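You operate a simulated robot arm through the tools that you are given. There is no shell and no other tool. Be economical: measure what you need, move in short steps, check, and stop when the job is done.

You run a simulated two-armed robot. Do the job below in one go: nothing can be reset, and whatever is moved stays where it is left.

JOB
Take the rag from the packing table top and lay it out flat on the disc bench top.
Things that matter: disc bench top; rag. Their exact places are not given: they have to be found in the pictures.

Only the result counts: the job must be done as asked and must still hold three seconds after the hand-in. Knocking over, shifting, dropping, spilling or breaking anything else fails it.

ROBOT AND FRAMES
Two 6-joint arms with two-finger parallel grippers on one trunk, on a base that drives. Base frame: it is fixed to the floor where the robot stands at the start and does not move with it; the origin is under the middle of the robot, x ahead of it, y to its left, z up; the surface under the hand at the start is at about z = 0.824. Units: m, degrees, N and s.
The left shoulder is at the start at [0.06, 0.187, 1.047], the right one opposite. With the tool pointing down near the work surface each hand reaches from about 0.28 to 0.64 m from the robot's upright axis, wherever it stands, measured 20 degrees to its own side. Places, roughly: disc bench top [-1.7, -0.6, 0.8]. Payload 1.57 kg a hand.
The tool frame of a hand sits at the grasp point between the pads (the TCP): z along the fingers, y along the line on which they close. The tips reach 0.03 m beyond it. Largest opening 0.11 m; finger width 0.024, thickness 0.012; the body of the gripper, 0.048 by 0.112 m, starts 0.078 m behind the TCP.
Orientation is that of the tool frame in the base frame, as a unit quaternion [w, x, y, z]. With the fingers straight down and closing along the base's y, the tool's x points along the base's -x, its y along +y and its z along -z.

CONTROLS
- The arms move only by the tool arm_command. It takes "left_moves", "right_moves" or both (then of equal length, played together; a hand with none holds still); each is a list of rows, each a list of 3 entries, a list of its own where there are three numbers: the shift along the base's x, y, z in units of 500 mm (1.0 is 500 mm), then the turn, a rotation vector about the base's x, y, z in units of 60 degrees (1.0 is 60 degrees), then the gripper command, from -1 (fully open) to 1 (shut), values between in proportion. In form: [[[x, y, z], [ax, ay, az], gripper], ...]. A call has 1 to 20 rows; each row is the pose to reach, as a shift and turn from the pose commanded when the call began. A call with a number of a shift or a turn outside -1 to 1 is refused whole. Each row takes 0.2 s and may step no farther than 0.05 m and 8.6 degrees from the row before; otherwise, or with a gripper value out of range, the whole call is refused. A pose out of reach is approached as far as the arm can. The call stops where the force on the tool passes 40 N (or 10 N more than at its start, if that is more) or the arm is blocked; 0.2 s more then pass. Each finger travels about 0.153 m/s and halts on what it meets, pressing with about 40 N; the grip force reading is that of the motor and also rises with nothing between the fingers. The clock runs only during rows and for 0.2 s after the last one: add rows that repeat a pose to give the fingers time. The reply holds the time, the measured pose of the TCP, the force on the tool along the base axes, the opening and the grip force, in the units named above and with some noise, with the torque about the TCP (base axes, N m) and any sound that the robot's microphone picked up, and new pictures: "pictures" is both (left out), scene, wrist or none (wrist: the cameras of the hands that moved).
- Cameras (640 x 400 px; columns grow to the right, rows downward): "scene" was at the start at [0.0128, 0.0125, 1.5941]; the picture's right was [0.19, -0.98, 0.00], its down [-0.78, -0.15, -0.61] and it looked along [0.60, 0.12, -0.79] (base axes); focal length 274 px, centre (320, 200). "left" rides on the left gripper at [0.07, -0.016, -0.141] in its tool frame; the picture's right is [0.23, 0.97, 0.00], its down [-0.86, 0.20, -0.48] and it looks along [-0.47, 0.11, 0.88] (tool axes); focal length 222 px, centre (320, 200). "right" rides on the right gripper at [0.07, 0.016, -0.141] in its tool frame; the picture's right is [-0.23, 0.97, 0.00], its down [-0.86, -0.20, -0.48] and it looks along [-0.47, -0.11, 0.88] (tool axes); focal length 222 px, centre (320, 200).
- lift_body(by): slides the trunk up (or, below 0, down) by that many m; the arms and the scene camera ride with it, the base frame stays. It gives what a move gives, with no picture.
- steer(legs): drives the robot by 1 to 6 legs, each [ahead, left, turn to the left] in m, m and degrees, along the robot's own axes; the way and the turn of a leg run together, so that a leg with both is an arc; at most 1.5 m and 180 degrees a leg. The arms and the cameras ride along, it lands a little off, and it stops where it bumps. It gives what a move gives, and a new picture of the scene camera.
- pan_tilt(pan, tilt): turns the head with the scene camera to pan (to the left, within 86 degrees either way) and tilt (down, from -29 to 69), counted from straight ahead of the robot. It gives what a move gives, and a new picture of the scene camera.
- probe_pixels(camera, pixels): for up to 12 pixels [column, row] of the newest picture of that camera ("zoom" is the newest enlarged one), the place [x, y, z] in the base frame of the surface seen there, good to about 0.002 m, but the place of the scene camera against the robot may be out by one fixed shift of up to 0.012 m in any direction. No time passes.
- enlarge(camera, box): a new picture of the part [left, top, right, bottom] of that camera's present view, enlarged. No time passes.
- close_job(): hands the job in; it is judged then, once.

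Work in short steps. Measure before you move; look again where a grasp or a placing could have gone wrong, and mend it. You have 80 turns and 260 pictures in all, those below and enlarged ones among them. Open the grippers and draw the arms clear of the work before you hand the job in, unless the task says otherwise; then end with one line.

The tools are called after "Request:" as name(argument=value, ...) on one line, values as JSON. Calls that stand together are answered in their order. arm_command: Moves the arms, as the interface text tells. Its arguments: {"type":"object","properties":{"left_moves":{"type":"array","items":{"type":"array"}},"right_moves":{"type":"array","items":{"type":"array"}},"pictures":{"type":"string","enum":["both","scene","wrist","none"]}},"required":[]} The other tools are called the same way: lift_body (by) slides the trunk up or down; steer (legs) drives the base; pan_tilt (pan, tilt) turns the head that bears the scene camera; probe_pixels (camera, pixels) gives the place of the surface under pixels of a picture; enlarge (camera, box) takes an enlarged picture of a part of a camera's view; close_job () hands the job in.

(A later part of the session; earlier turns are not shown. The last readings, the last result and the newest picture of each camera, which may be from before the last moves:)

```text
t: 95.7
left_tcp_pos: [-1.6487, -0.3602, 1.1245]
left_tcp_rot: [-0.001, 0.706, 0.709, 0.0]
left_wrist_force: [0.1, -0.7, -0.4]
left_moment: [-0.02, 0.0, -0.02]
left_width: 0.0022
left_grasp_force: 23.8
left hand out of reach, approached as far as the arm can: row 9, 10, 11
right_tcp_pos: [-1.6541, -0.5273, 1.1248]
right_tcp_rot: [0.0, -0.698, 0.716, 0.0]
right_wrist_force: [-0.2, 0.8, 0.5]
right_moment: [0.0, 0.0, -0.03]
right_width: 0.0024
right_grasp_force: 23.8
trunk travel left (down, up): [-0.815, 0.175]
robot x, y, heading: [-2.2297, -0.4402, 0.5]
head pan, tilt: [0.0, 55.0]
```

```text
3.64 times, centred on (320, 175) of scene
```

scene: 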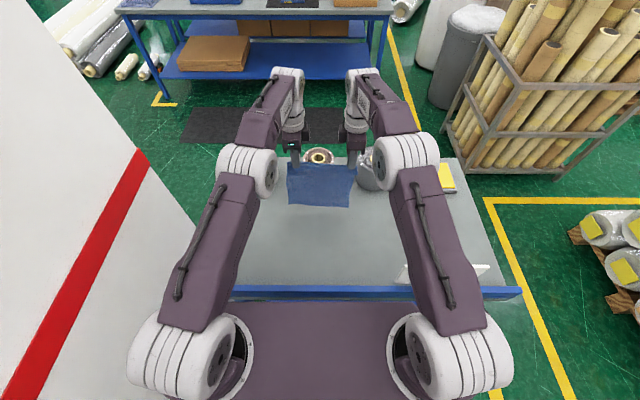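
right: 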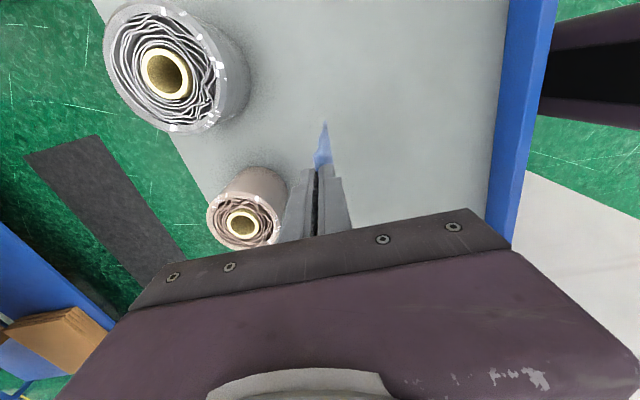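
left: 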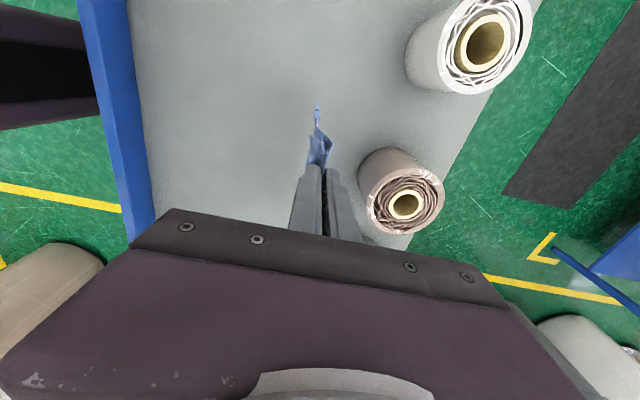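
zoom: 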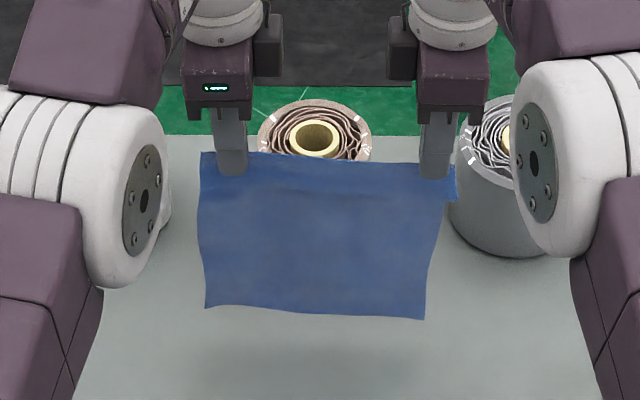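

Hanging cleanly again. Re-lay with the same path, ending nearly taut with the tips 4.5 cm up so the flaps hang free.

Request:
arm_command(left_moves=[[[0, 0, -0.05], [0, 0, 0], 1], [[0, 0, -0.08], [0, 0, 0], 1], [[0, 0, -0.11], [0, 0, 0], 1], [[-0.015, 0, -0.135], [0, 0, 0], 1], [[-0.03, 0, -0.16], [0, 0, 0], 1], [[-0.055, 0, -0.185], [0, 0, 0], 1], [[-0.08, 0, -0.21], [0, 0, 0], 1], [[-0.11, 0, -0.235], [0, 0, 0], 1], [[-0.14, 0, -0.26], [0, 0, 0], 1], [[-0.17, 0, -0.285], [0, 0, 0], 1], [[-0.2, 0, -0.31], [0, 0, 0], 1], [[-0.23, 0, -0.335], [0, 0, 0], 1], [[-0.26, 0, -0.36], [0, 0, 0], 1], [[-0.29, 0, -0.375], [0, 0, 0], 1], [[-0.32, 0, -0.385], [0, 0, 0], 1], [[-0.35, 0, -0.395], [0, 0, 0], 1], [[-0.36, 0, -0.395], [0, 0, 0], 1]], right_moves=[[[0, 0, -0.05], [0, 0, 0], 1], [[0, 0, -0.08], [0, 0, 0], 1], [[0, 0, -0.11], [0, 0, 0], 1], [[-0.015, 0, -0.135], [0, 0, 0], 1], [[-0.03, 0, -0.16], [0, 0, 0], 1], [[-0.055, 0, -0.185], [0, 0, 0], 1], [[-0.08, 0, -0.21], [0, 0, 0], 1], [[-0.11, 0, -0.235], [0, 0, 0], 1], [[-0.14, 0, -0.26], [0, 0, 0], 1], [[-0.17, 0, -0.285], [0, 0, 0], 1], [[-0.2, 0, -0.31], [0, 0, 0], 1], [[-0.23, 0, -0.335], [0, 0, 0], 1], [[-0.26, 0, -0.36], [0, 0, 0], 1], [[-0.29, 0, -0.375], [0, 0, 0], 1], [[-0.32, 0, -0.385], [0, 0, 0], 1], [[-0.35, 0, -0.395], [0, 0, 0], 1], [[-0.36, 0, -0.395], [0, 0, 0], 1]], pictures="wrist")

Request:
enlarge(camera="scene", box=[270, 170, 390, 280])

```text
t: 99.3
left_tcp_pos: [-1.8294, -0.3576, 0.9277]
left_tcp_rot: [0.001, 0.706, 0.709, 0.001]
left_wrist_force: [-0.1, -2.4, 0.2]
left_moment: [-0.07, 0.03, -0.02]
left_width: 0.0022
left_grasp_force: 23.7
right_tcp_pos: [-1.8337, -0.5282, 0.9278]
right_tcp_rot: [0.0, -0.698, 0.716, 0.0]
right_wrist_force: [-0.9, 2.7, 0.7]
right_moment: [0.07, -0.01, -0.03]
right_width: 0.0021
right_grasp_force: 23.3
trunk travel left (down, up): [-0.815, 0.175]
robot x, y, heading: [-2.2297, -0.4323, 0.4]
head pan, tilt: [0.0, 55.0]
```

right: 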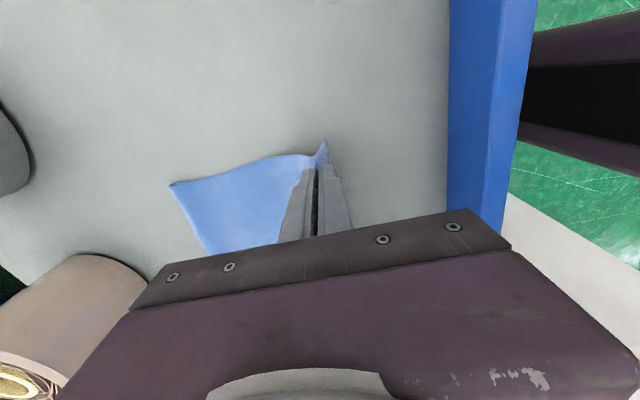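
left: 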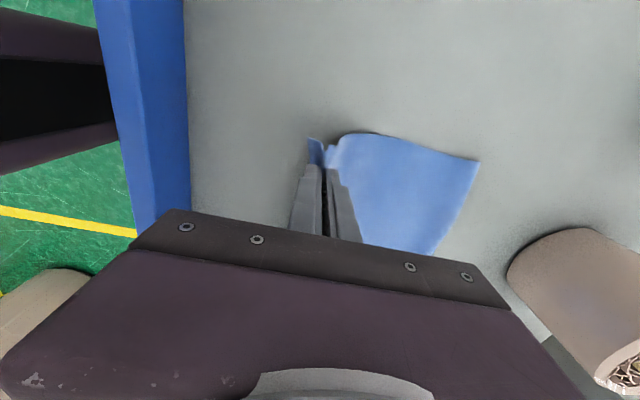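

```text
3.64 times, centred on (330, 225) of scene
```

zoom: 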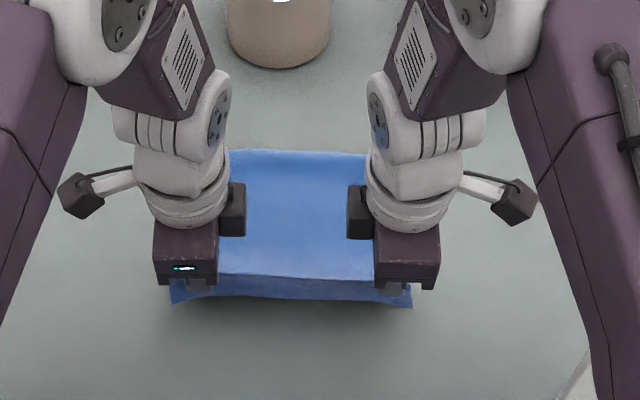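

Request:
probe_pixels(camera="left", pixels=[[475, 165], [434, 252], [410, 190], [380, 165], [355, 140]])

Request:
probe_pixels(camera="right", pixels=[[174, 188], [207, 248], [240, 195], [280, 180], [300, 165]])

```text
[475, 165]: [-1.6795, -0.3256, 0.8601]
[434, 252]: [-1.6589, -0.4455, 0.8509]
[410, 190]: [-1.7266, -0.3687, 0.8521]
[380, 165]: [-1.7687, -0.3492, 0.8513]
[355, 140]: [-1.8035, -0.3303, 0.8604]
```

```text
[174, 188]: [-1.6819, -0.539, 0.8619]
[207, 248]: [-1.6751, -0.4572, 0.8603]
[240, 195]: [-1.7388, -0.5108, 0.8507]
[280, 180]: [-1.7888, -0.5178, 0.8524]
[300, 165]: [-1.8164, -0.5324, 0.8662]
```

Free edge at x≈−1.68, flat. Now descend with a slight forward motion so flaps trail outward.

Request:
arm_command(left_moves=[[[0.004, 0, -0.02], [0, 0, 0], 1], [[0.014, 0, -0.035], [0, 0, 0], 1], [[0.024, 0, -0.05], [0, 0, 0], 1], [[0.034, 0, -0.065], [0, 0, 0], 1], [[0.04, 0, -0.078], [0, 0, 0], 1], [[0.04, 0, -0.086], [0, 0, 0], 1]], right_moves=[[[0.004, 0, -0.02], [0, 0, 0], 1], [[0.014, 0, -0.035], [0, 0, 0], 1], [[0.024, 0, -0.05], [0, 0, 0], 1], [[0.034, 0, -0.065], [0, 0, 0], 1], [[0.04, 0, -0.078], [0, 0, 0], 1], [[0.04, 0, -0.086], [0, 0, 0], 1]], pictures="wrist")

Request:
enlarge(camera="right", box=[140, 120, 400, 260])

Request:
enlarge(camera="left", box=[260, 110, 520, 270])

```text
t: 100.7
left_tcp_pos: [-1.8103, -0.3606, 0.8837]
left_tcp_rot: [-0.001, 0.706, 0.708, 0.001]
left_wrist_force: [1.1, 0.6, 1.6]
left_moment: [0.0, -0.01, -0.01]
left_width: 0.0023
left_grasp_force: 23.7
right_tcp_pos: [-1.8139, -0.5276, 0.885]
right_tcp_rot: [0.001, -0.697, 0.717, 0.0]
right_wrist_force: [-0.1, 0.8, 0.4]
right_moment: [0.04, 0.0, -0.04]
right_width: 0.0021
right_grasp_force: 23.9
trunk travel left (down, up): [-0.815, 0.175]
robot x, y, heading: [-2.2301, -0.4377, 0.3]
head pan, tilt: [0.0, 55.0]
```

right: 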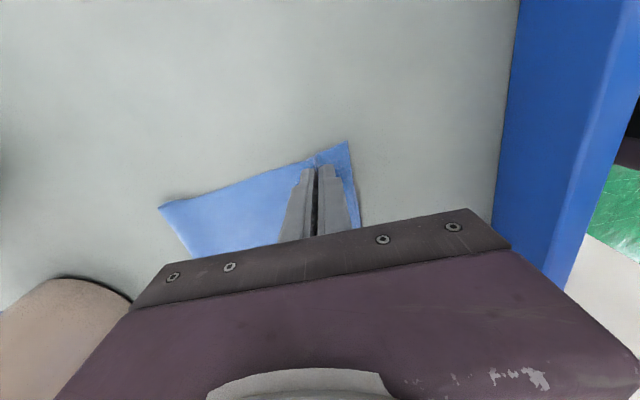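
left: 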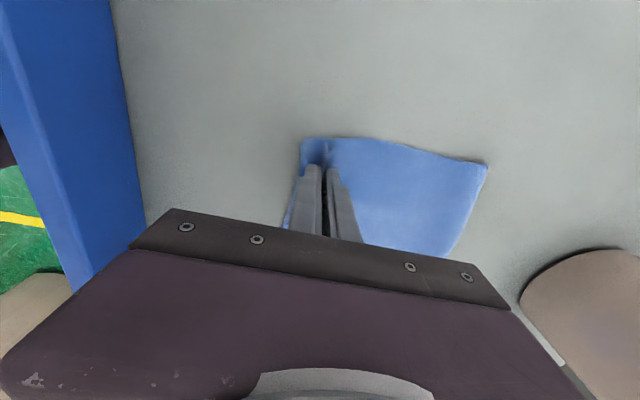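

```text
2.46 times, centred on (270, 190) of right
```

zoom: 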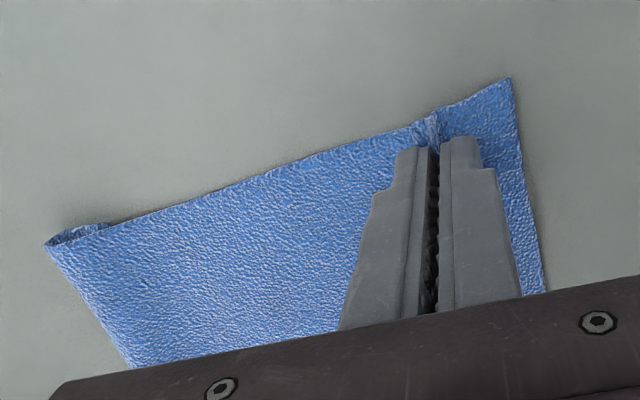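

```text
2.46 times, centred on (390, 190) of left
```

zoom: 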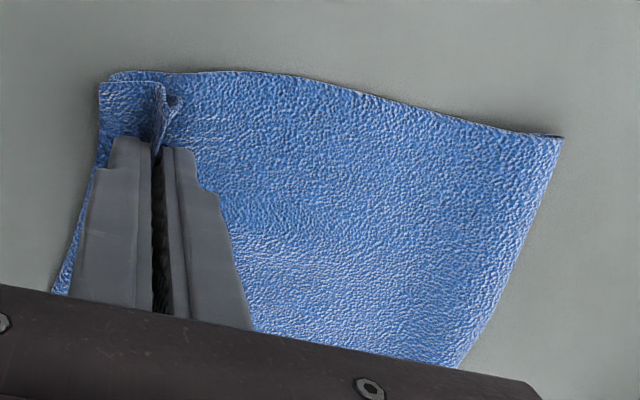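

The free end is curled under because it was compressed on touchdown. I lift again and will re-lay with more backward draw than lowering, so the free end trails outward.

Request:
arm_command(left_moves=[[[0, 0, 0.08], [0, 0, 0], 1], [[0.02, 0, 0.16], [0, 0, 0], 1], [[0.05, 0, 0.24], [0, 0, 0], 1], [[0.08, 0, 0.32], [0, 0, 0], 1], [[0.12, 0, 0.4], [0, 0, 0], 1], [[0.18, 0, 0.45], [0, 0, 0], 1], [[0.26, 0, 0.45], [0, 0, 0], 1], [[0.32, 0, 0.448], [0, 0, 0], 1], [[0.33, 0, 0.446], [0, 0, 0], 1], [[0.33, 0, 0.446], [0, 0, 0], 1], [[0.33, 0, 0.446], [0, 0, 0], 1], [[0.33, 0, 0.446], [0, 0, 0], 1]], right_moves=[[[0, 0, 0.08], [0, 0, 0], 1], [[0.02, 0, 0.16], [0, 0, 0], 1], [[0.05, 0, 0.24], [0, 0, 0], 1], [[0.08, 0, 0.32], [0, 0, 0], 1], [[0.12, 0, 0.4], [0, 0, 0], 1], [[0.18, 0, 0.45], [0, 0, 0], 1], [[0.26, 0, 0.45], [0, 0, 0], 1], [[0.32, 0, 0.448], [0, 0, 0], 1], [[0.33, 0, 0.446], [0, 0, 0], 1], [[0.33, 0, 0.446], [0, 0, 0], 1], [[0.33, 0, 0.446], [0, 0, 0], 1], [[0.33, 0, 0.446], [0, 0, 0], 1]], pictures="scene")

Request:
enlarge(camera="scene", box=[250, 120, 390, 230])

```text
t: 103.3
left_tcp_pos: [-1.6463, -0.3605, 1.108]
left_tcp_rot: [-0.001, 0.706, 0.709, 0.0]
left_wrist_force: [0.1, -0.2, -0.3]
left_moment: [0.01, -0.01, -0.03]
left_width: 0.0024
left_grasp_force: 23.5
right_tcp_pos: [-1.6493, -0.5264, 1.1085]
right_tcp_rot: [0.0, -0.698, 0.716, 0.0]
right_wrist_force: [0.3, 0.1, 0.0]
right_moment: [0.02, 0.01, -0.01]
right_width: 0.0023
right_grasp_force: 23.7
trunk travel left (down, up): [-0.815, 0.175]
robot x, y, heading: [-2.2286, -0.4365, 0.3]
head pan, tilt: [0.0, 55.0]
```

scene: 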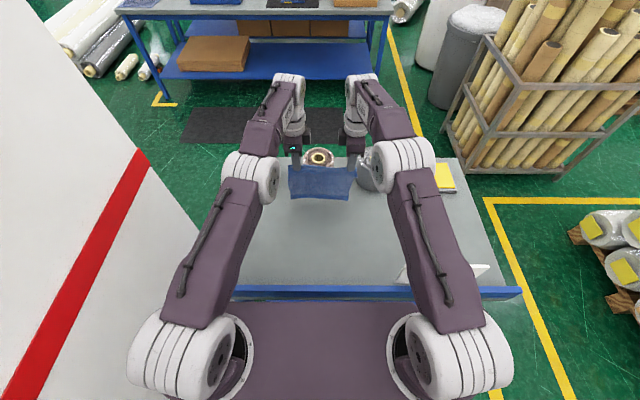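

```text
3.64 times, centred on (320, 175) of scene
```

zoom: 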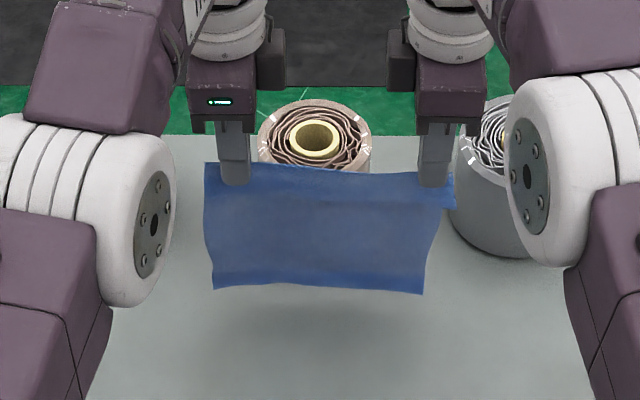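

The hanging part looks shorter now; probe it from hem to bottom.

Request:
probe_pixels(camera="zoom", pixels=[[320, 180], [320, 205], [320, 235], [320, 260], [320, 275], [320, 285], [230, 285], [415, 288]])

Request:
arm_command(left_moves=[[[0, 0, 0], [0, 0, 0], 1], [[0, 0, 0], [0, 0, 0], 1], [[0, 0, 0], [0, 0, 0], 1], [[0, 0, 0], [0, 0, 0], 1], [[0, 0, 0], [0, 0, 0], 1]], right_moves=[[[0, 0, 0], [0, 0, 0], 1], [[0, 0, 0], [0, 0, 0], 1], [[0, 0, 0], [0, 0, 0], 1], [[0, 0, 0], [0, 0, 0], 1], [[0, 0, 0], [0, 0, 0], 1]], pictures="scene")

Request:
enlarge(camera="scene", box=[250, 120, 390, 230])

```text
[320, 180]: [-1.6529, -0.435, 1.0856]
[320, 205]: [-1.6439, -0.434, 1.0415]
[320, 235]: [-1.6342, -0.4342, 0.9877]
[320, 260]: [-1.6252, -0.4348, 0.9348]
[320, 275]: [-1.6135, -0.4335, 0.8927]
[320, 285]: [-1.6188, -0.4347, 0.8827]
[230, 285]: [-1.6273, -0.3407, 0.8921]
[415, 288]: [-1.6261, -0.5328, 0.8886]
```

```text
t: 104.5
left_tcp_pos: [-1.645, -0.3613, 1.1079]
left_tcp_rot: [0.001, 0.705, 0.709, 0.0]
left_wrist_force: [-0.1, 0.0, -1.3]
left_moment: [0.02, -0.02, -0.04]
left_width: 0.0022
left_grasp_force: 23.9
right_tcp_pos: [-1.648, -0.5264, 1.1092]
right_tcp_rot: [0.0, -0.697, 0.717, -0.001]
right_wrist_force: [-0.2, 1.4, -0.4]
right_moment: [0.02, -0.02, 0.01]
right_width: 0.002
right_grasp_force: 23.2
trunk travel left (down, up): [-0.815, 0.175]
robot x, y, heading: [-2.2317, -0.4329, 0.2]
head pan, tilt: [0.0, 55.0]
```

scene: 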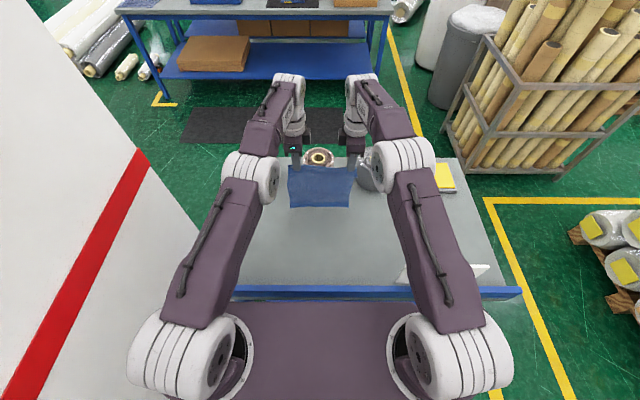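

```text
3.64 times, centred on (320, 175) of scene
```

zoom: 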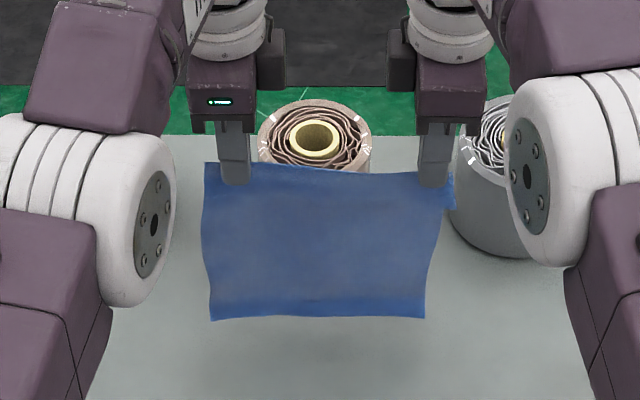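

It was just swinging and now hangs straight. Re-lay with backward motion from the start, so the bottom trails outward.

Request:
arm_command(left_moves=[[[-0.05, 0, -0.012], [0, 0, 0], 1], [[-0.11, 0, -0.04], [0, 0, 0], 1], [[-0.17, 0, -0.076], [0, 0, 0], 1], [[-0.23, 0, -0.12], [0, 0, 0], 1], [[-0.28, 0, -0.166], [0, 0, 0], 1], [[-0.33, 0, -0.22], [0, 0, 0], 1], [[-0.374, 0, -0.276], [0, 0, 0], 1], [[-0.41, 0, -0.324], [0, 0, 0], 1], [[-0.436, 0, -0.364], [0, 0, 0], 1], [[-0.436, 0, -0.364], [0, 0, 0], 1]], right_moves=[[[-0.05, 0, -0.012], [0, 0, 0], 1], [[-0.11, 0, -0.04], [0, 0, 0], 1], [[-0.17, 0, -0.076], [0, 0, 0], 1], [[-0.23, 0, -0.12], [0, 0, 0], 1], [[-0.28, 0, -0.166], [0, 0, 0], 1], [[-0.33, 0, -0.22], [0, 0, 0], 1], [[-0.374, 0, -0.276], [0, 0, 0], 1], [[-0.41, 0, -0.324], [0, 0, 0], 1], [[-0.436, 0, -0.364], [0, 0, 0], 1], [[-0.436, 0, -0.364], [0, 0, 0], 1]], pictures="wrist")

Request:
enlarge(camera="right", box=[60, 110, 380, 290])

Request:
enlarge(camera="left", box=[260, 100, 580, 280])

```text
t: 106.7
left_tcp_pos: [-1.8635, -0.3574, 0.9244]
left_tcp_rot: [0.0, 0.705, 0.709, 0.0]
left_wrist_force: [-0.5, -1.3, -1.5]
left_moment: [-0.02, 0.0, -0.06]
left_width: 0.0024
left_grasp_force: 24.4
right_tcp_pos: [-1.8674, -0.5272, 0.9262]
right_tcp_rot: [0.0, -0.698, 0.716, 0.0]
right_wrist_force: [1.1, 0.7, -0.4]
right_moment: [0.04, 0.0, -0.02]
right_width: 0.0023
right_grasp_force: 23.6
trunk travel left (down, up): [-0.815, 0.175]
robot x, y, heading: [-2.2319, -0.4347, 0.2]
head pan, tilt: [0.0, 55.0]
```

right: 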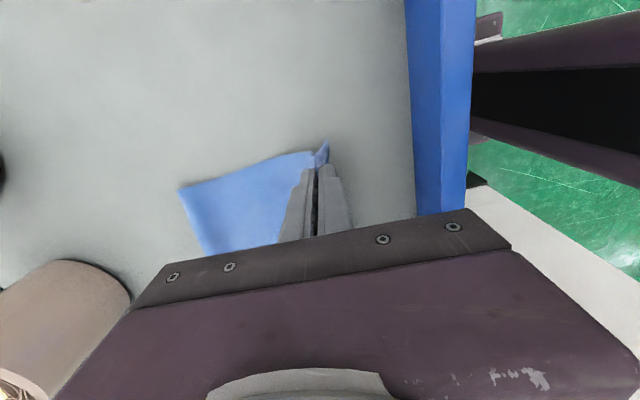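
left: 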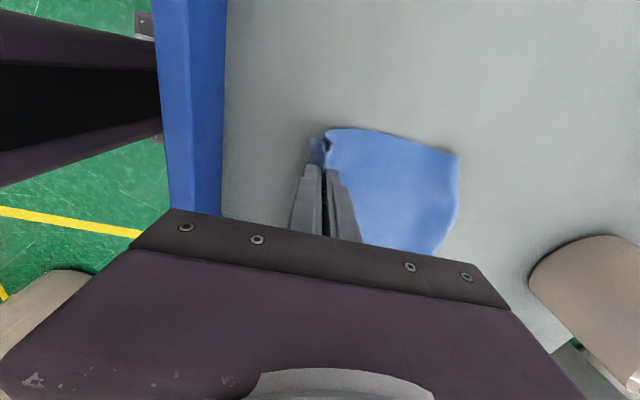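

```text
2.00 times, centred on (220, 200) of right
```

zoom: 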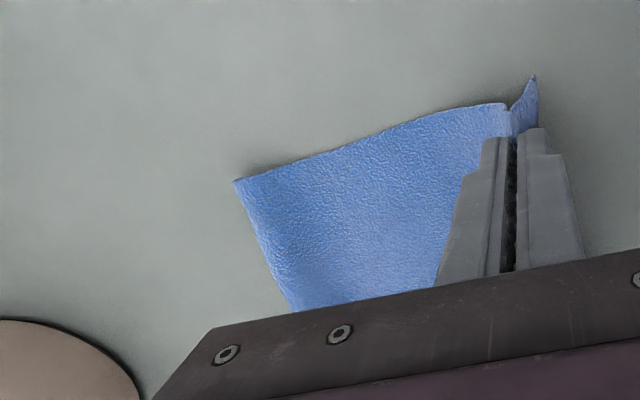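

```text
2.00 times, centred on (420, 190) of left
```

zoom: 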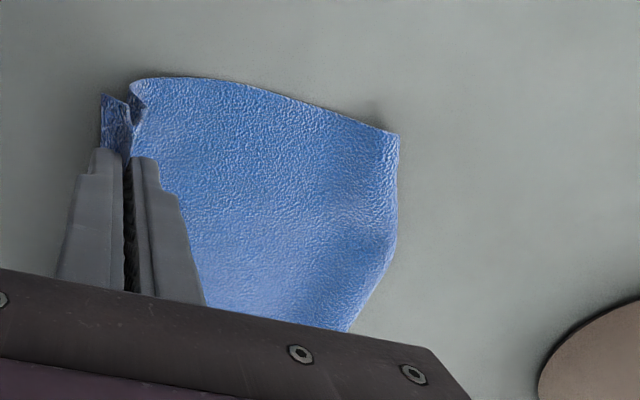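

Probe the visible free side to see whether it's still folded under.

Request:
probe_pixels(camera="left", pixels=[[457, 158], [452, 200], [435, 250], [440, 180], [420, 180], [400, 180], [380, 180], [360, 160], [462, 175]])

Request:
probe_pixels(camera="right", pixels=[[182, 190], [190, 215], [205, 250], [205, 215], [225, 205], [250, 200], [280, 190], [300, 165]])

```text
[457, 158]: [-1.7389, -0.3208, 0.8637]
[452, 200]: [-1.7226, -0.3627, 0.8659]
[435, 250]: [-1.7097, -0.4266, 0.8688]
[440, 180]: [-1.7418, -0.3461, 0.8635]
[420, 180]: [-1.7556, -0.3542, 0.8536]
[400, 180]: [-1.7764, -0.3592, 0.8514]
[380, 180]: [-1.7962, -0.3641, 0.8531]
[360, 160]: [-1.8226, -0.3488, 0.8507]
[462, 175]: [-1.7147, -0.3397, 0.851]
```

```text
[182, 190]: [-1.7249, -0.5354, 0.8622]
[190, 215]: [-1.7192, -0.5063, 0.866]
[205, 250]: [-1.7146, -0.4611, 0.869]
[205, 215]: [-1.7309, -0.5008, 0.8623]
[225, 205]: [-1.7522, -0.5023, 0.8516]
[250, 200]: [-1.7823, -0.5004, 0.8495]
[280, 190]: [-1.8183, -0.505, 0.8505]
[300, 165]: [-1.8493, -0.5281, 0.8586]
```

The free end shows a 1.5 cm high roll. Dragging further back should let bench friction unroll it; pull 0.035 m.

Request:
arm_command(left_moves=[[[-0.02, 0, 0], [0, 0, 0], 1], [[-0.04, 0, 0], [0, 0, 0], 1], [[-0.06, 0, 0], [0, 0, 0], 1], [[-0.07, 0, 0], [0, 0, 0], 1], [[-0.07, 0, 0], [0, 0, 0], 1], [[-0.07, 0, 0], [0, 0, 0], 1]], right_moves=[[[-0.02, 0, 0], [0, 0, 0], 1], [[-0.04, 0, 0], [0, 0, 0], 1], [[-0.06, 0, 0], [0, 0, 0], 1], [[-0.07, 0, 0], [0, 0, 0], 1], [[-0.07, 0, 0], [0, 0, 0], 1], [[-0.07, 0, 0], [0, 0, 0], 1]], pictures="wrist")

Request:
enlarge(camera="right", box=[60, 110, 380, 290])

Request:
enlarge(camera="left", box=[260, 100, 580, 280])

```text
t: 108.1
left_tcp_pos: [-1.8972, -0.3594, 0.9244]
left_tcp_rot: [0.0, 0.706, 0.709, 0.0]
left_wrist_force: [0.3, -0.1, -0.4]
left_moment: [-0.04, 0.02, -0.01]
left_width: 0.0025
left_grasp_force: 24.0
right_tcp_pos: [-1.9017, -0.5272, 0.9258]
right_tcp_rot: [0.0, -0.698, 0.716, 0.0]
right_wrist_force: [-0.2, 1.0, 0.7]
right_moment: [0.0, 0.0, -0.02]
right_width: 0.0019
right_grasp_force: 23.4
trunk travel left (down, up): [-0.815, 0.175]
robot x, y, heading: [-2.2263, -0.4356, 0.4]
head pan, tilt: [0.0, 55.0]
```

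right: 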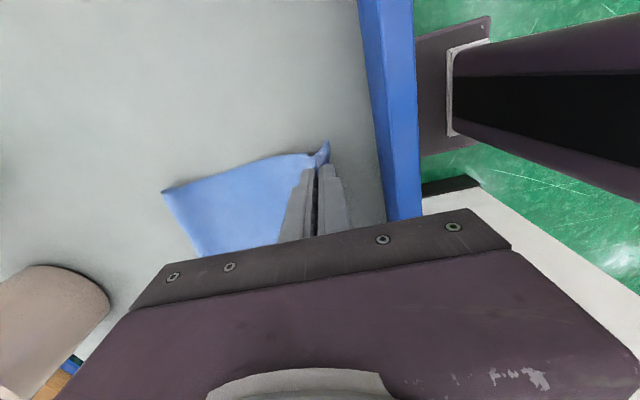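
left: 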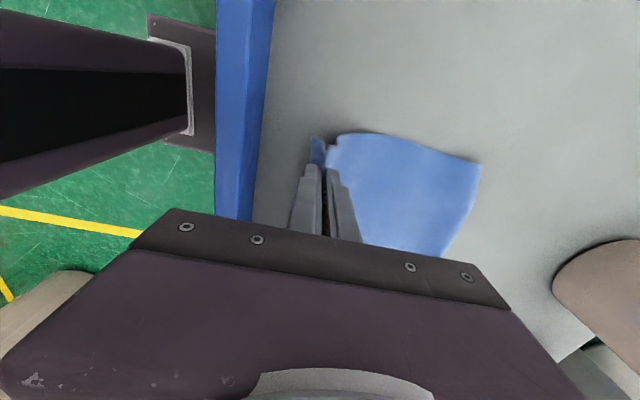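

```text
2.00 times, centred on (220, 200) of right
```

zoom: 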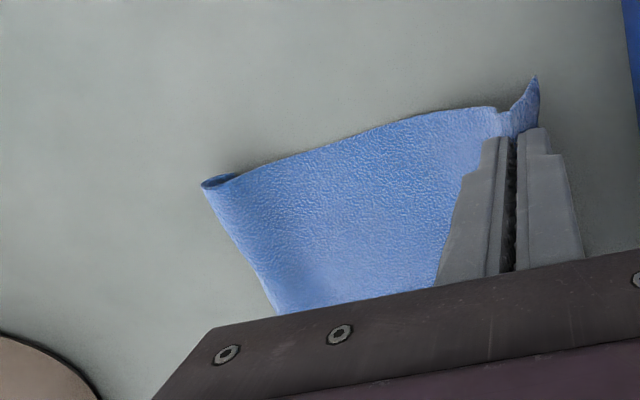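

```text
2.00 times, centred on (420, 190) of left
```

zoom: 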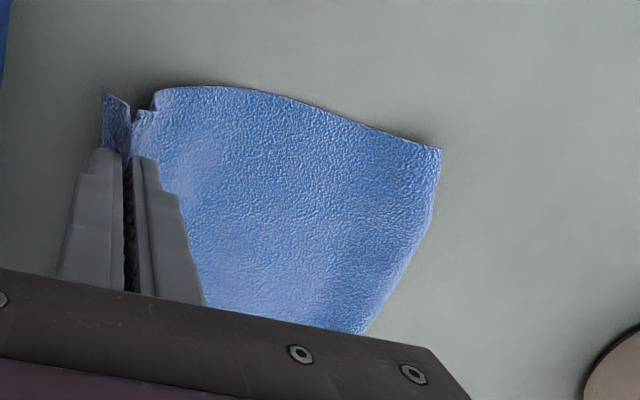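

The free corner is visibly rolled under but unrolling with drag. I lift again, let it hang still for longer, and check the bottom shape.

Request:
arm_command(left_moves=[[[0, 0, 0.08], [0, 0, 0], 1], [[0.02, 0, 0.16], [0, 0, 0], 1], [[0.06, 0, 0.24], [0, 0, 0], 1], [[0.1, 0, 0.32], [0, 0, 0], 1], [[0.16, 0, 0.37], [0, 0, 0], 1], [[0.22, 0, 0.37], [0, 0, 0], 1], [[0.28, 0, 0.37], [0, 0, 0], 1], [[0.34, 0, 0.37], [0, 0, 0], 1], [[0.4, 0, 0.37], [0, 0, 0], 1], [[0.45, 0, 0.37], [0, 0, 0], 1], [[0.48, 0, 0.365], [0, 0, 0], 1], [[0.5, 0, 0.36], [0, 0, 0], 1], [[0.5, 0, 0.36], [0, 0, 0], 1], [[0.5, 0, 0.36], [0, 0, 0], 1], [[0.5, 0, 0.36], [0, 0, 0], 1], [[0.5, 0, 0.36], [0, 0, 0], 1], [[0.5, 0, 0.36], [0, 0, 0], 1], [[0.5, 0, 0.36], [0, 0, 0], 1], [[0.5, 0, 0.36], [0, 0, 0], 1], [[0.5, 0, 0.36], [0, 0, 0], 1]], right_moves=[[[0, 0, 0.08], [0, 0, 0], 1], [[0.02, 0, 0.16], [0, 0, 0], 1], [[0.06, 0, 0.24], [0, 0, 0], 1], [[0.1, 0, 0.32], [0, 0, 0], 1], [[0.16, 0, 0.37], [0, 0, 0], 1], [[0.22, 0, 0.37], [0, 0, 0], 1], [[0.28, 0, 0.37], [0, 0, 0], 1], [[0.34, 0, 0.37], [0, 0, 0], 1], [[0.4, 0, 0.37], [0, 0, 0], 1], [[0.45, 0, 0.37], [0, 0, 0], 1], [[0.48, 0, 0.365], [0, 0, 0], 1], [[0.5, 0, 0.36], [0, 0, 0], 1], [[0.5, 0, 0.36], [0, 0, 0], 1], [[0.5, 0, 0.36], [0, 0, 0], 1], [[0.5, 0, 0.36], [0, 0, 0], 1], [[0.5, 0, 0.36], [0, 0, 0], 1], [[0.5, 0, 0.36], [0, 0, 0], 1], [[0.5, 0, 0.36], [0, 0, 0], 1], [[0.5, 0, 0.36], [0, 0, 0], 1], [[0.5, 0, 0.36], [0, 0, 0], 1]], pictures="both")

Request:
enlarge(camera="scene", box=[250, 120, 390, 230])

Request:
probe_pixels(camera="zoom", pixels=[[320, 190], [320, 215], [320, 240], [320, 265], [320, 285], [320, 295], [320, 305], [320, 312], [230, 305], [415, 305]])

```text
t: 112.3
left_tcp_pos: [-1.6487, -0.3576, 1.1039]
left_tcp_rot: [0.0, 0.706, 0.709, 0.0]
left_wrist_force: [0.4, -1.8, -0.5]
left_moment: [-0.04, 0.02, 0.03]
left_width: 0.0021
left_grasp_force: 23.9
right_tcp_pos: [-1.6511, -0.5282, 1.1079]
right_tcp_rot: [0.0, -0.698, 0.716, 0.001]
right_wrist_force: [0.5, 2.0, -0.6]
right_moment: [0.05, 0.01, 0.01]
right_width: 0.0023
right_grasp_force: 23.9
trunk travel left (down, up): [-0.815, 0.175]
robot x, y, heading: [-2.2301, -0.43, 0.4]
head pan, tilt: [0.0, 55.0]
```

scene: 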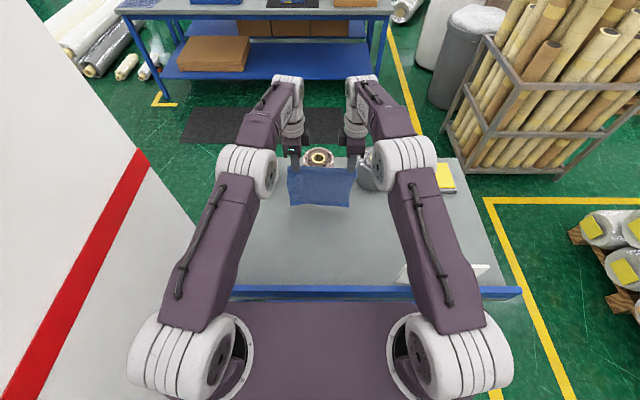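
right: 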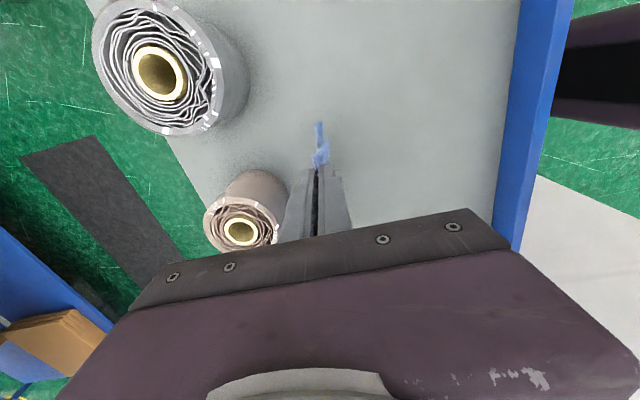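
left: 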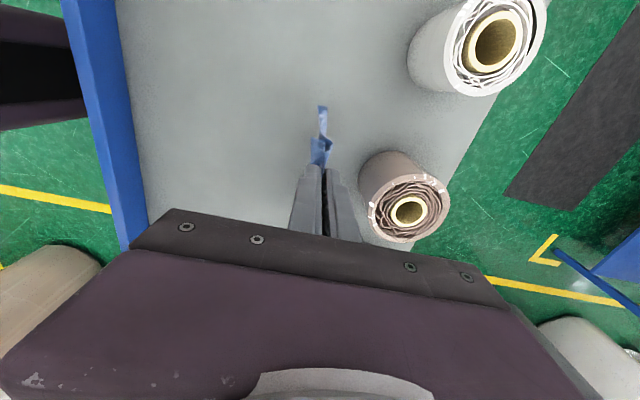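

```text
3.64 times, centred on (320, 175) of scene
```

zoom: 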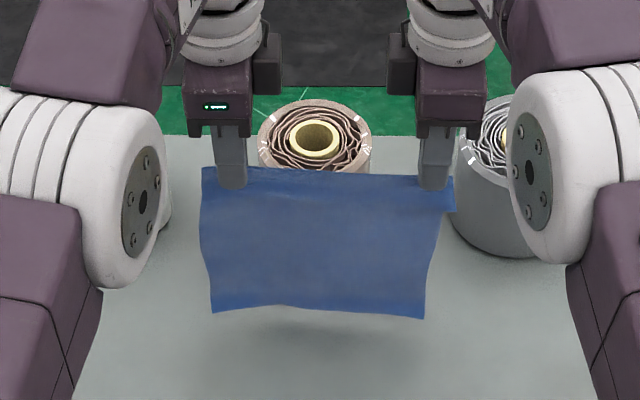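

```text
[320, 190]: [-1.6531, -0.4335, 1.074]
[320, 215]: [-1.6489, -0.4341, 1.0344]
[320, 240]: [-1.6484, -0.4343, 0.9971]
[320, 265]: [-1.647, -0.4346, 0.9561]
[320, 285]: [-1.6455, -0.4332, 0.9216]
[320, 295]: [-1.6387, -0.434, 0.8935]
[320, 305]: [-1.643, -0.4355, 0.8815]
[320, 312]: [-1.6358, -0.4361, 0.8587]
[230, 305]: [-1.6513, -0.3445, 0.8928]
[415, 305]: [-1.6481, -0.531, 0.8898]
```

It hangs straight now. Lower slowly to just above the bench, settle, then draw back briskly so the bottom lags outward at contact.

Request:
arm_command(left_moves=[[[0, 0, -0.01], [0, 0, 0], 1], [[0, 0, -0.02], [0, 0, 0], 1], [[0, 0, -0.028], [0, 0, 0], 1], [[0, 0, -0.028], [0, 0, 0], 1], [[0, 0, -0.028], [0, 0, 0], 1], [[0, 0, -0.028], [0, 0, 0], 1], [[-0.06, 0, -0.038], [0, 0, 0], 1], [[-0.14, 0, -0.06], [0, 0, 0], 1], [[-0.22, 0, -0.09], [0, 0, 0], 1], [[-0.29, 0, -0.13], [0, 0, 0], 1], [[-0.35, 0, -0.18], [0, 0, 0], 1], [[-0.4, 0, -0.23], [0, 0, 0], 1], [[-0.44, 0, -0.28], [0, 0, 0], 1], [[-0.474, 0, -0.32], [0, 0, 0], 1], [[-0.5, 0, -0.35], [0, 0, 0], 1], [[-0.5, 0, -0.35], [0, 0, 0], 1]], right_moves=[[[0, 0, -0.01], [0, 0, 0], 1], [[0, 0, -0.02], [0, 0, 0], 1], [[0, 0, -0.028], [0, 0, 0], 1], [[0, 0, -0.028], [0, 0, 0], 1], [[0, 0, -0.028], [0, 0, 0], 1], [[0, 0, -0.028], [0, 0, 0], 1], [[-0.06, 0, -0.038], [0, 0, 0], 1], [[-0.14, 0, -0.06], [0, 0, 0], 1], [[-0.22, 0, -0.09], [0, 0, 0], 1], [[-0.29, 0, -0.13], [0, 0, 0], 1], [[-0.35, 0, -0.18], [0, 0, 0], 1], [[-0.4, 0, -0.23], [0, 0, 0], 1], [[-0.44, 0, -0.28], [0, 0, 0], 1], [[-0.474, 0, -0.32], [0, 0, 0], 1], [[-0.5, 0, -0.35], [0, 0, 0], 1], [[-0.5, 0, -0.35], [0, 0, 0], 1]], pictures="wrist")

Request:
enlarge(camera="right", box=[60, 110, 380, 290])

Request:
enlarge(camera="left", box=[260, 100, 580, 280])

```text
t: 115.7
left_tcp_pos: [-1.8979, -0.3579, 0.9297]
left_tcp_rot: [0.0, 0.705, 0.709, 0.0]
left_wrist_force: [0.1, -1.1, 0.2]
left_moment: [-0.03, -0.02, 0.01]
left_width: 0.0021
left_grasp_force: 23.9
right_tcp_pos: [-1.9013, -0.5271, 0.9307]
right_tcp_rot: [0.0, -0.697, 0.717, 0.0]
right_wrist_force: [0.5, 0.1, -0.2]
right_moment: [0.05, -0.02, 0.0]
right_width: 0.0021
right_grasp_force: 23.6
trunk travel left (down, up): [-0.815, 0.175]
robot x, y, heading: [-2.2277, -0.4363, 0.6]
head pan, tilt: [0.0, 55.0]
```

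right: 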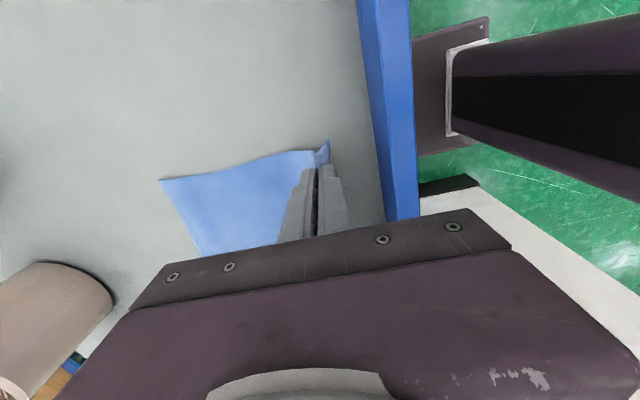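
left: 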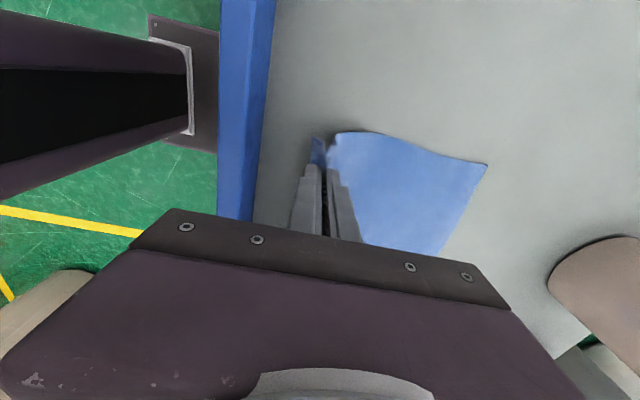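

```text
2.00 times, centred on (220, 200) of right
```

zoom: 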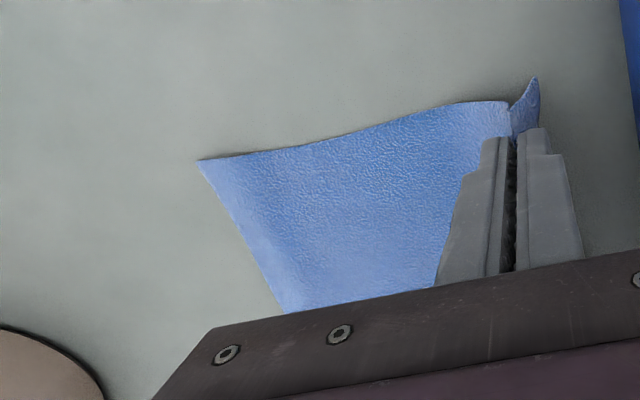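

```text
2.00 times, centred on (420, 190) of left
```

zoom: 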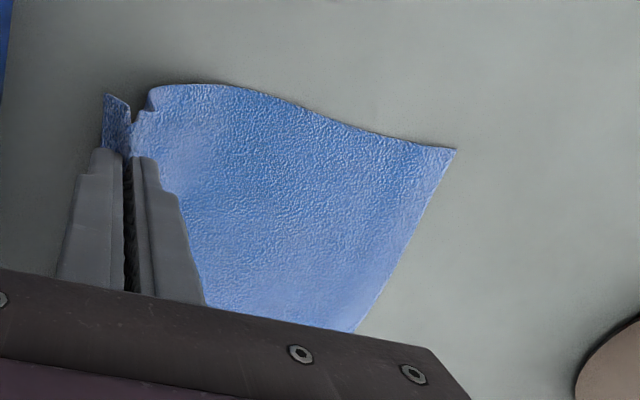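

Now the free edge is straight with no roll at the corners. Verify by probing heights along it.

Request:
probe_pixels(camera="left", pixels=[[484, 166], [462, 205], [440, 248], [445, 190], [420, 185], [400, 180], [380, 175], [360, 160], [348, 145]])

Request:
probe_pixels(camera="right", pixels=[[163, 182], [178, 210], [200, 250], [200, 205], [225, 200], [250, 195], [280, 185], [300, 165]])

```text
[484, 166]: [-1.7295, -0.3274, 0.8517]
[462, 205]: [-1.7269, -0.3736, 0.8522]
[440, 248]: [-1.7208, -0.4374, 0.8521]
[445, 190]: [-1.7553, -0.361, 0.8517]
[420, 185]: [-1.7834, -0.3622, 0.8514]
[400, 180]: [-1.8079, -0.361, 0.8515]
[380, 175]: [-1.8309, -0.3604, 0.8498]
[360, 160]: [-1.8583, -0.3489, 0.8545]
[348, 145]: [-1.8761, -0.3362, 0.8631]
```

```text
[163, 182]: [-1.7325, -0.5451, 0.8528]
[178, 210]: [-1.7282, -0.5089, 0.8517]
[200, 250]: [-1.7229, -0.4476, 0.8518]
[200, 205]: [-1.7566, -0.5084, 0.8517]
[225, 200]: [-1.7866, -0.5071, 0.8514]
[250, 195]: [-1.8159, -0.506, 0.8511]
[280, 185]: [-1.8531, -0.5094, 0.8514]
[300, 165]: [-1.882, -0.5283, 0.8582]
```

Perfectly flat up to the hands, but the total length would run into the board at x=−1.955. I lift once more and repeat with a start further forward and a shorter drag.

Request:
arm_command(left_moves=[[[0, 0, 0.08], [0, 0, 0], 1], [[0.02, 0, 0.16], [0, 0, 0], 1], [[0.06, 0, 0.24], [0, 0, 0], 1], [[0.1, 0, 0.32], [0, 0, 0], 1], [[0.16, 0, 0.36], [0, 0, 0], 1], [[0.22, 0, 0.36], [0, 0, 0], 1], [[0.28, 0, 0.36], [0, 0, 0], 1], [[0.34, 0, 0.36], [0, 0, 0], 1], [[0.4, 0, 0.36], [0, 0, 0], 1], [[0.45, 0, 0.36], [0, 0, 0], 1], [[0.49, 0, 0.355], [0, 0, 0], 1], [[0.52, 0, 0.345], [0, 0, 0], 1], [[0.525, 0, 0.33], [0, 0, 0], 1], [[0.525, 0, 0.324], [0, 0, 0], 1], [[0.525, 0, 0.324], [0, 0, 0], 1], [[0.525, 0, 0.324], [0, 0, 0], 1], [[0.525, 0, 0.324], [0, 0, 0], 1], [[0.525, 0, 0.324], [0, 0, 0], 1], [[0.525, 0, 0.324], [0, 0, 0], 1], [[0.525, 0, 0.324], [0, 0, 0], 1]], right_moves=[[[0, 0, 0.08], [0, 0, 0], 1], [[0.02, 0, 0.16], [0, 0, 0], 1], [[0.06, 0, 0.24], [0, 0, 0], 1], [[0.1, 0, 0.32], [0, 0, 0], 1], [[0.16, 0, 0.36], [0, 0, 0], 1], [[0.22, 0, 0.36], [0, 0, 0], 1], [[0.28, 0, 0.36], [0, 0, 0], 1], [[0.34, 0, 0.36], [0, 0, 0], 1], [[0.4, 0, 0.36], [0, 0, 0], 1], [[0.45, 0, 0.36], [0, 0, 0], 1], [[0.49, 0, 0.355], [0, 0, 0], 1], [[0.52, 0, 0.345], [0, 0, 0], 1], [[0.525, 0, 0.33], [0, 0, 0], 1], [[0.525, 0, 0.324], [0, 0, 0], 1], [[0.525, 0, 0.324], [0, 0, 0], 1], [[0.525, 0, 0.324], [0, 0, 0], 1], [[0.525, 0, 0.324], [0, 0, 0], 1], [[0.525, 0, 0.324], [0, 0, 0], 1], [[0.525, 0, 0.324], [0, 0, 0], 1], [[0.525, 0, 0.324], [0, 0, 0], 1]], pictures="scene")

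Request:
enlarge(camera="scene", box=[250, 120, 390, 230])

```text
t: 119.9
left_tcp_pos: [-1.6447, -0.3571, 1.0895]
left_tcp_rot: [-0.001, 0.705, 0.709, 0.0]
left_wrist_force: [0.2, -3.7, -0.4]
left_moment: [-0.05, 0.0, -0.02]
left_width: 0.0024
left_grasp_force: 23.5
left hand out of reach, approached as far as the arm can: row 12, 13, 14, 15, 16, 17, 18, 19, 20
right_tcp_pos: [-1.6393, -0.5265, 1.0942]
right_tcp_rot: [0.0, -0.698, 0.716, 0.0]
right_wrist_force: [-0.3, 1.9, 1.1]
right_moment: [0.05, 0.01, -0.05]
right_width: 0.0021
right_grasp_force: 23.6
trunk travel left (down, up): [-0.815, 0.175]
robot x, y, heading: [-2.2303, -0.4348, 0.3]
head pan, tilt: [0.0, 55.0]
```

scene: 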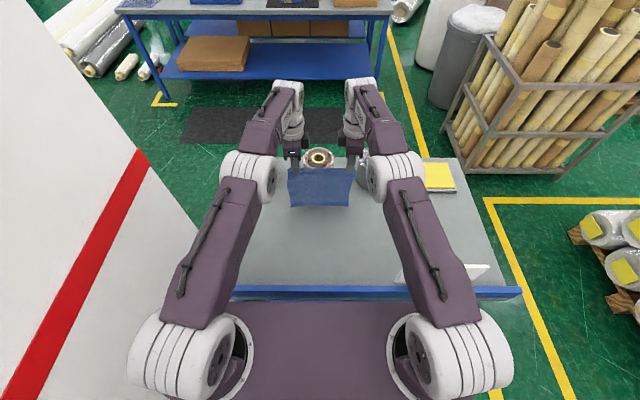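

```text
3.64 times, centred on (320, 175) of scene
```

zoom: 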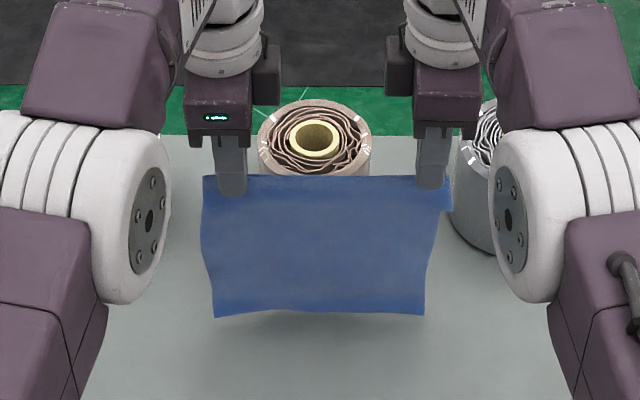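

Hanging still, bottom straight. Lay again with the shorter path.

Request:
arm_command(left_moves=[[[-0.06, 0, -0.014], [0, 0, 0], 1], [[-0.14, 0, -0.04], [0, 0, 0], 1], [[-0.21, 0, -0.08], [0, 0, 0], 1], [[-0.27, 0, -0.13], [0, 0, 0], 1], [[-0.32, 0, -0.185], [0, 0, 0], 1], [[-0.36, 0, -0.235], [0, 0, 0], 1], [[-0.39, 0, -0.28], [0, 0, 0], 1], [[-0.41, 0, -0.32], [0, 0, 0], 1], [[-0.41, 0, -0.32], [0, 0, 0], 1]], right_moves=[[[-0.06, 0, -0.014], [0, 0, 0], 1], [[-0.14, 0, -0.04], [0, 0, 0], 1], [[-0.21, 0, -0.08], [0, 0, 0], 1], [[-0.27, 0, -0.13], [0, 0, 0], 1], [[-0.32, 0, -0.185], [0, 0, 0], 1], [[-0.36, 0, -0.235], [0, 0, 0], 1], [[-0.39, 0, -0.28], [0, 0, 0], 1], [[-0.41, 0, -0.32], [0, 0, 0], 1], [[-0.41, 0, -0.32], [0, 0, 0], 1]], pictures="wrist")

Request:
enlarge(camera="right", box=[60, 110, 380, 290])

Request:
enlarge(camera="left", box=[260, 100, 580, 280])

```text
t: 121.9
left_tcp_pos: [-1.8487, -0.3556, 0.9298]
left_tcp_rot: [0.001, 0.705, 0.709, 0.0]
left_wrist_force: [-0.8, -2.7, -0.3]
left_moment: [-0.06, 0.03, -0.02]
left_width: 0.0023
left_grasp_force: 23.9
right_tcp_pos: [-1.8462, -0.5277, 0.9331]
right_tcp_rot: [0.0, -0.698, 0.716, -0.001]
right_wrist_force: [0.4, 2.5, -0.3]
right_moment: [0.09, -0.01, 0.0]
right_width: 0.0017
right_grasp_force: 23.8
trunk travel left (down, up): [-0.815, 0.175]
robot x, y, heading: [-2.2299, -0.4347, 0.3]
head pan, tilt: [0.0, 55.0]
```

right: 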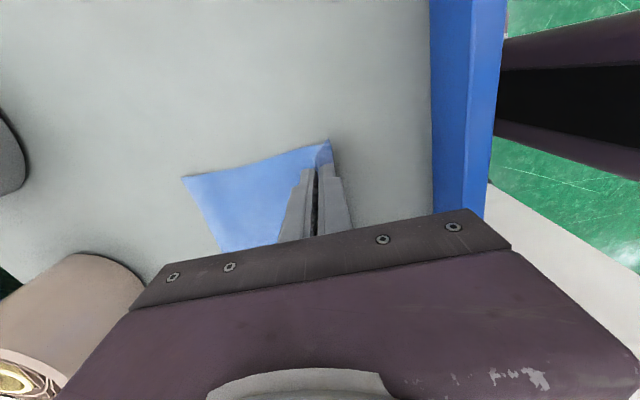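
left: 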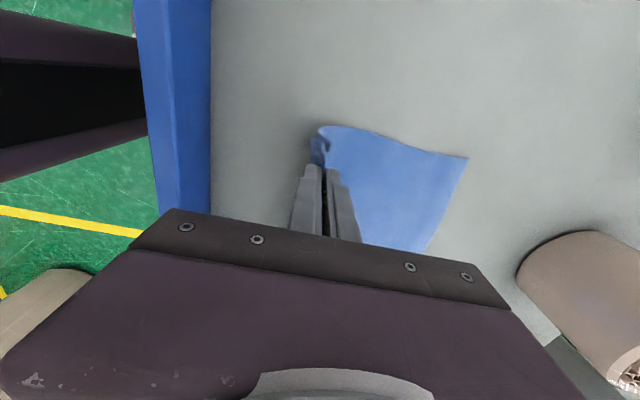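

```text
2.00 times, centred on (220, 200) of right
```

zoom: 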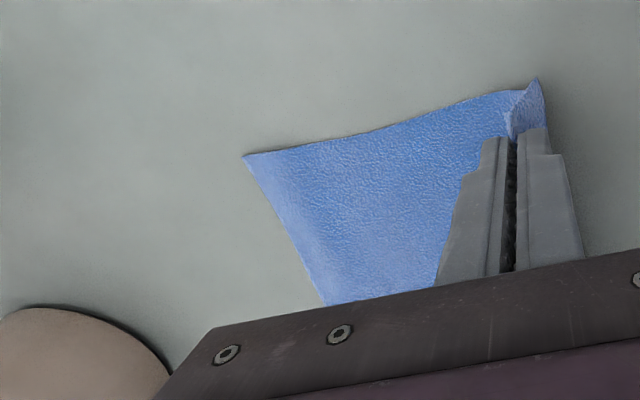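

```text
2.00 times, centred on (420, 190) of left
```

zoom: 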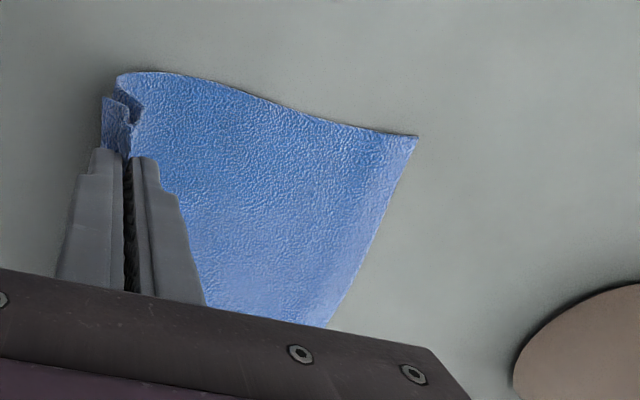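

Free edge looks straight; slack bulges near the hands. Probe.

Request:
probe_pixels(camera="left", pixels=[[465, 160], [450, 200], [428, 245], [420, 185], [400, 180], [380, 175], [360, 160], [340, 140], [322, 130]])

Request:
probe_pixels(camera="right", pixels=[[185, 180], [200, 210], [221, 247], [225, 200], [250, 195], [280, 185], [300, 165], [320, 150]])

```text
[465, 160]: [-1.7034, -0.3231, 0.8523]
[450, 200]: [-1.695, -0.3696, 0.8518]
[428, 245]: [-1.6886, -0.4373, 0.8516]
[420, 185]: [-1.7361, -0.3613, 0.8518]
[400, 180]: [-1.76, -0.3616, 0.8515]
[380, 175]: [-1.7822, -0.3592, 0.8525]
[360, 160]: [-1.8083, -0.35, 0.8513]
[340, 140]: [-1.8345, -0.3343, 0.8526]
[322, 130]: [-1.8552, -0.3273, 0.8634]
```

```text
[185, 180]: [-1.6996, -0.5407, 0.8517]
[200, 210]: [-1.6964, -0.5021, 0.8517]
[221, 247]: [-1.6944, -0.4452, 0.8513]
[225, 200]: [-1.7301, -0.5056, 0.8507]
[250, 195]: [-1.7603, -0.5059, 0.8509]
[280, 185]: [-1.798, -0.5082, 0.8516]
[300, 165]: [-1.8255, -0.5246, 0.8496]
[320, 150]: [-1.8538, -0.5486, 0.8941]
```

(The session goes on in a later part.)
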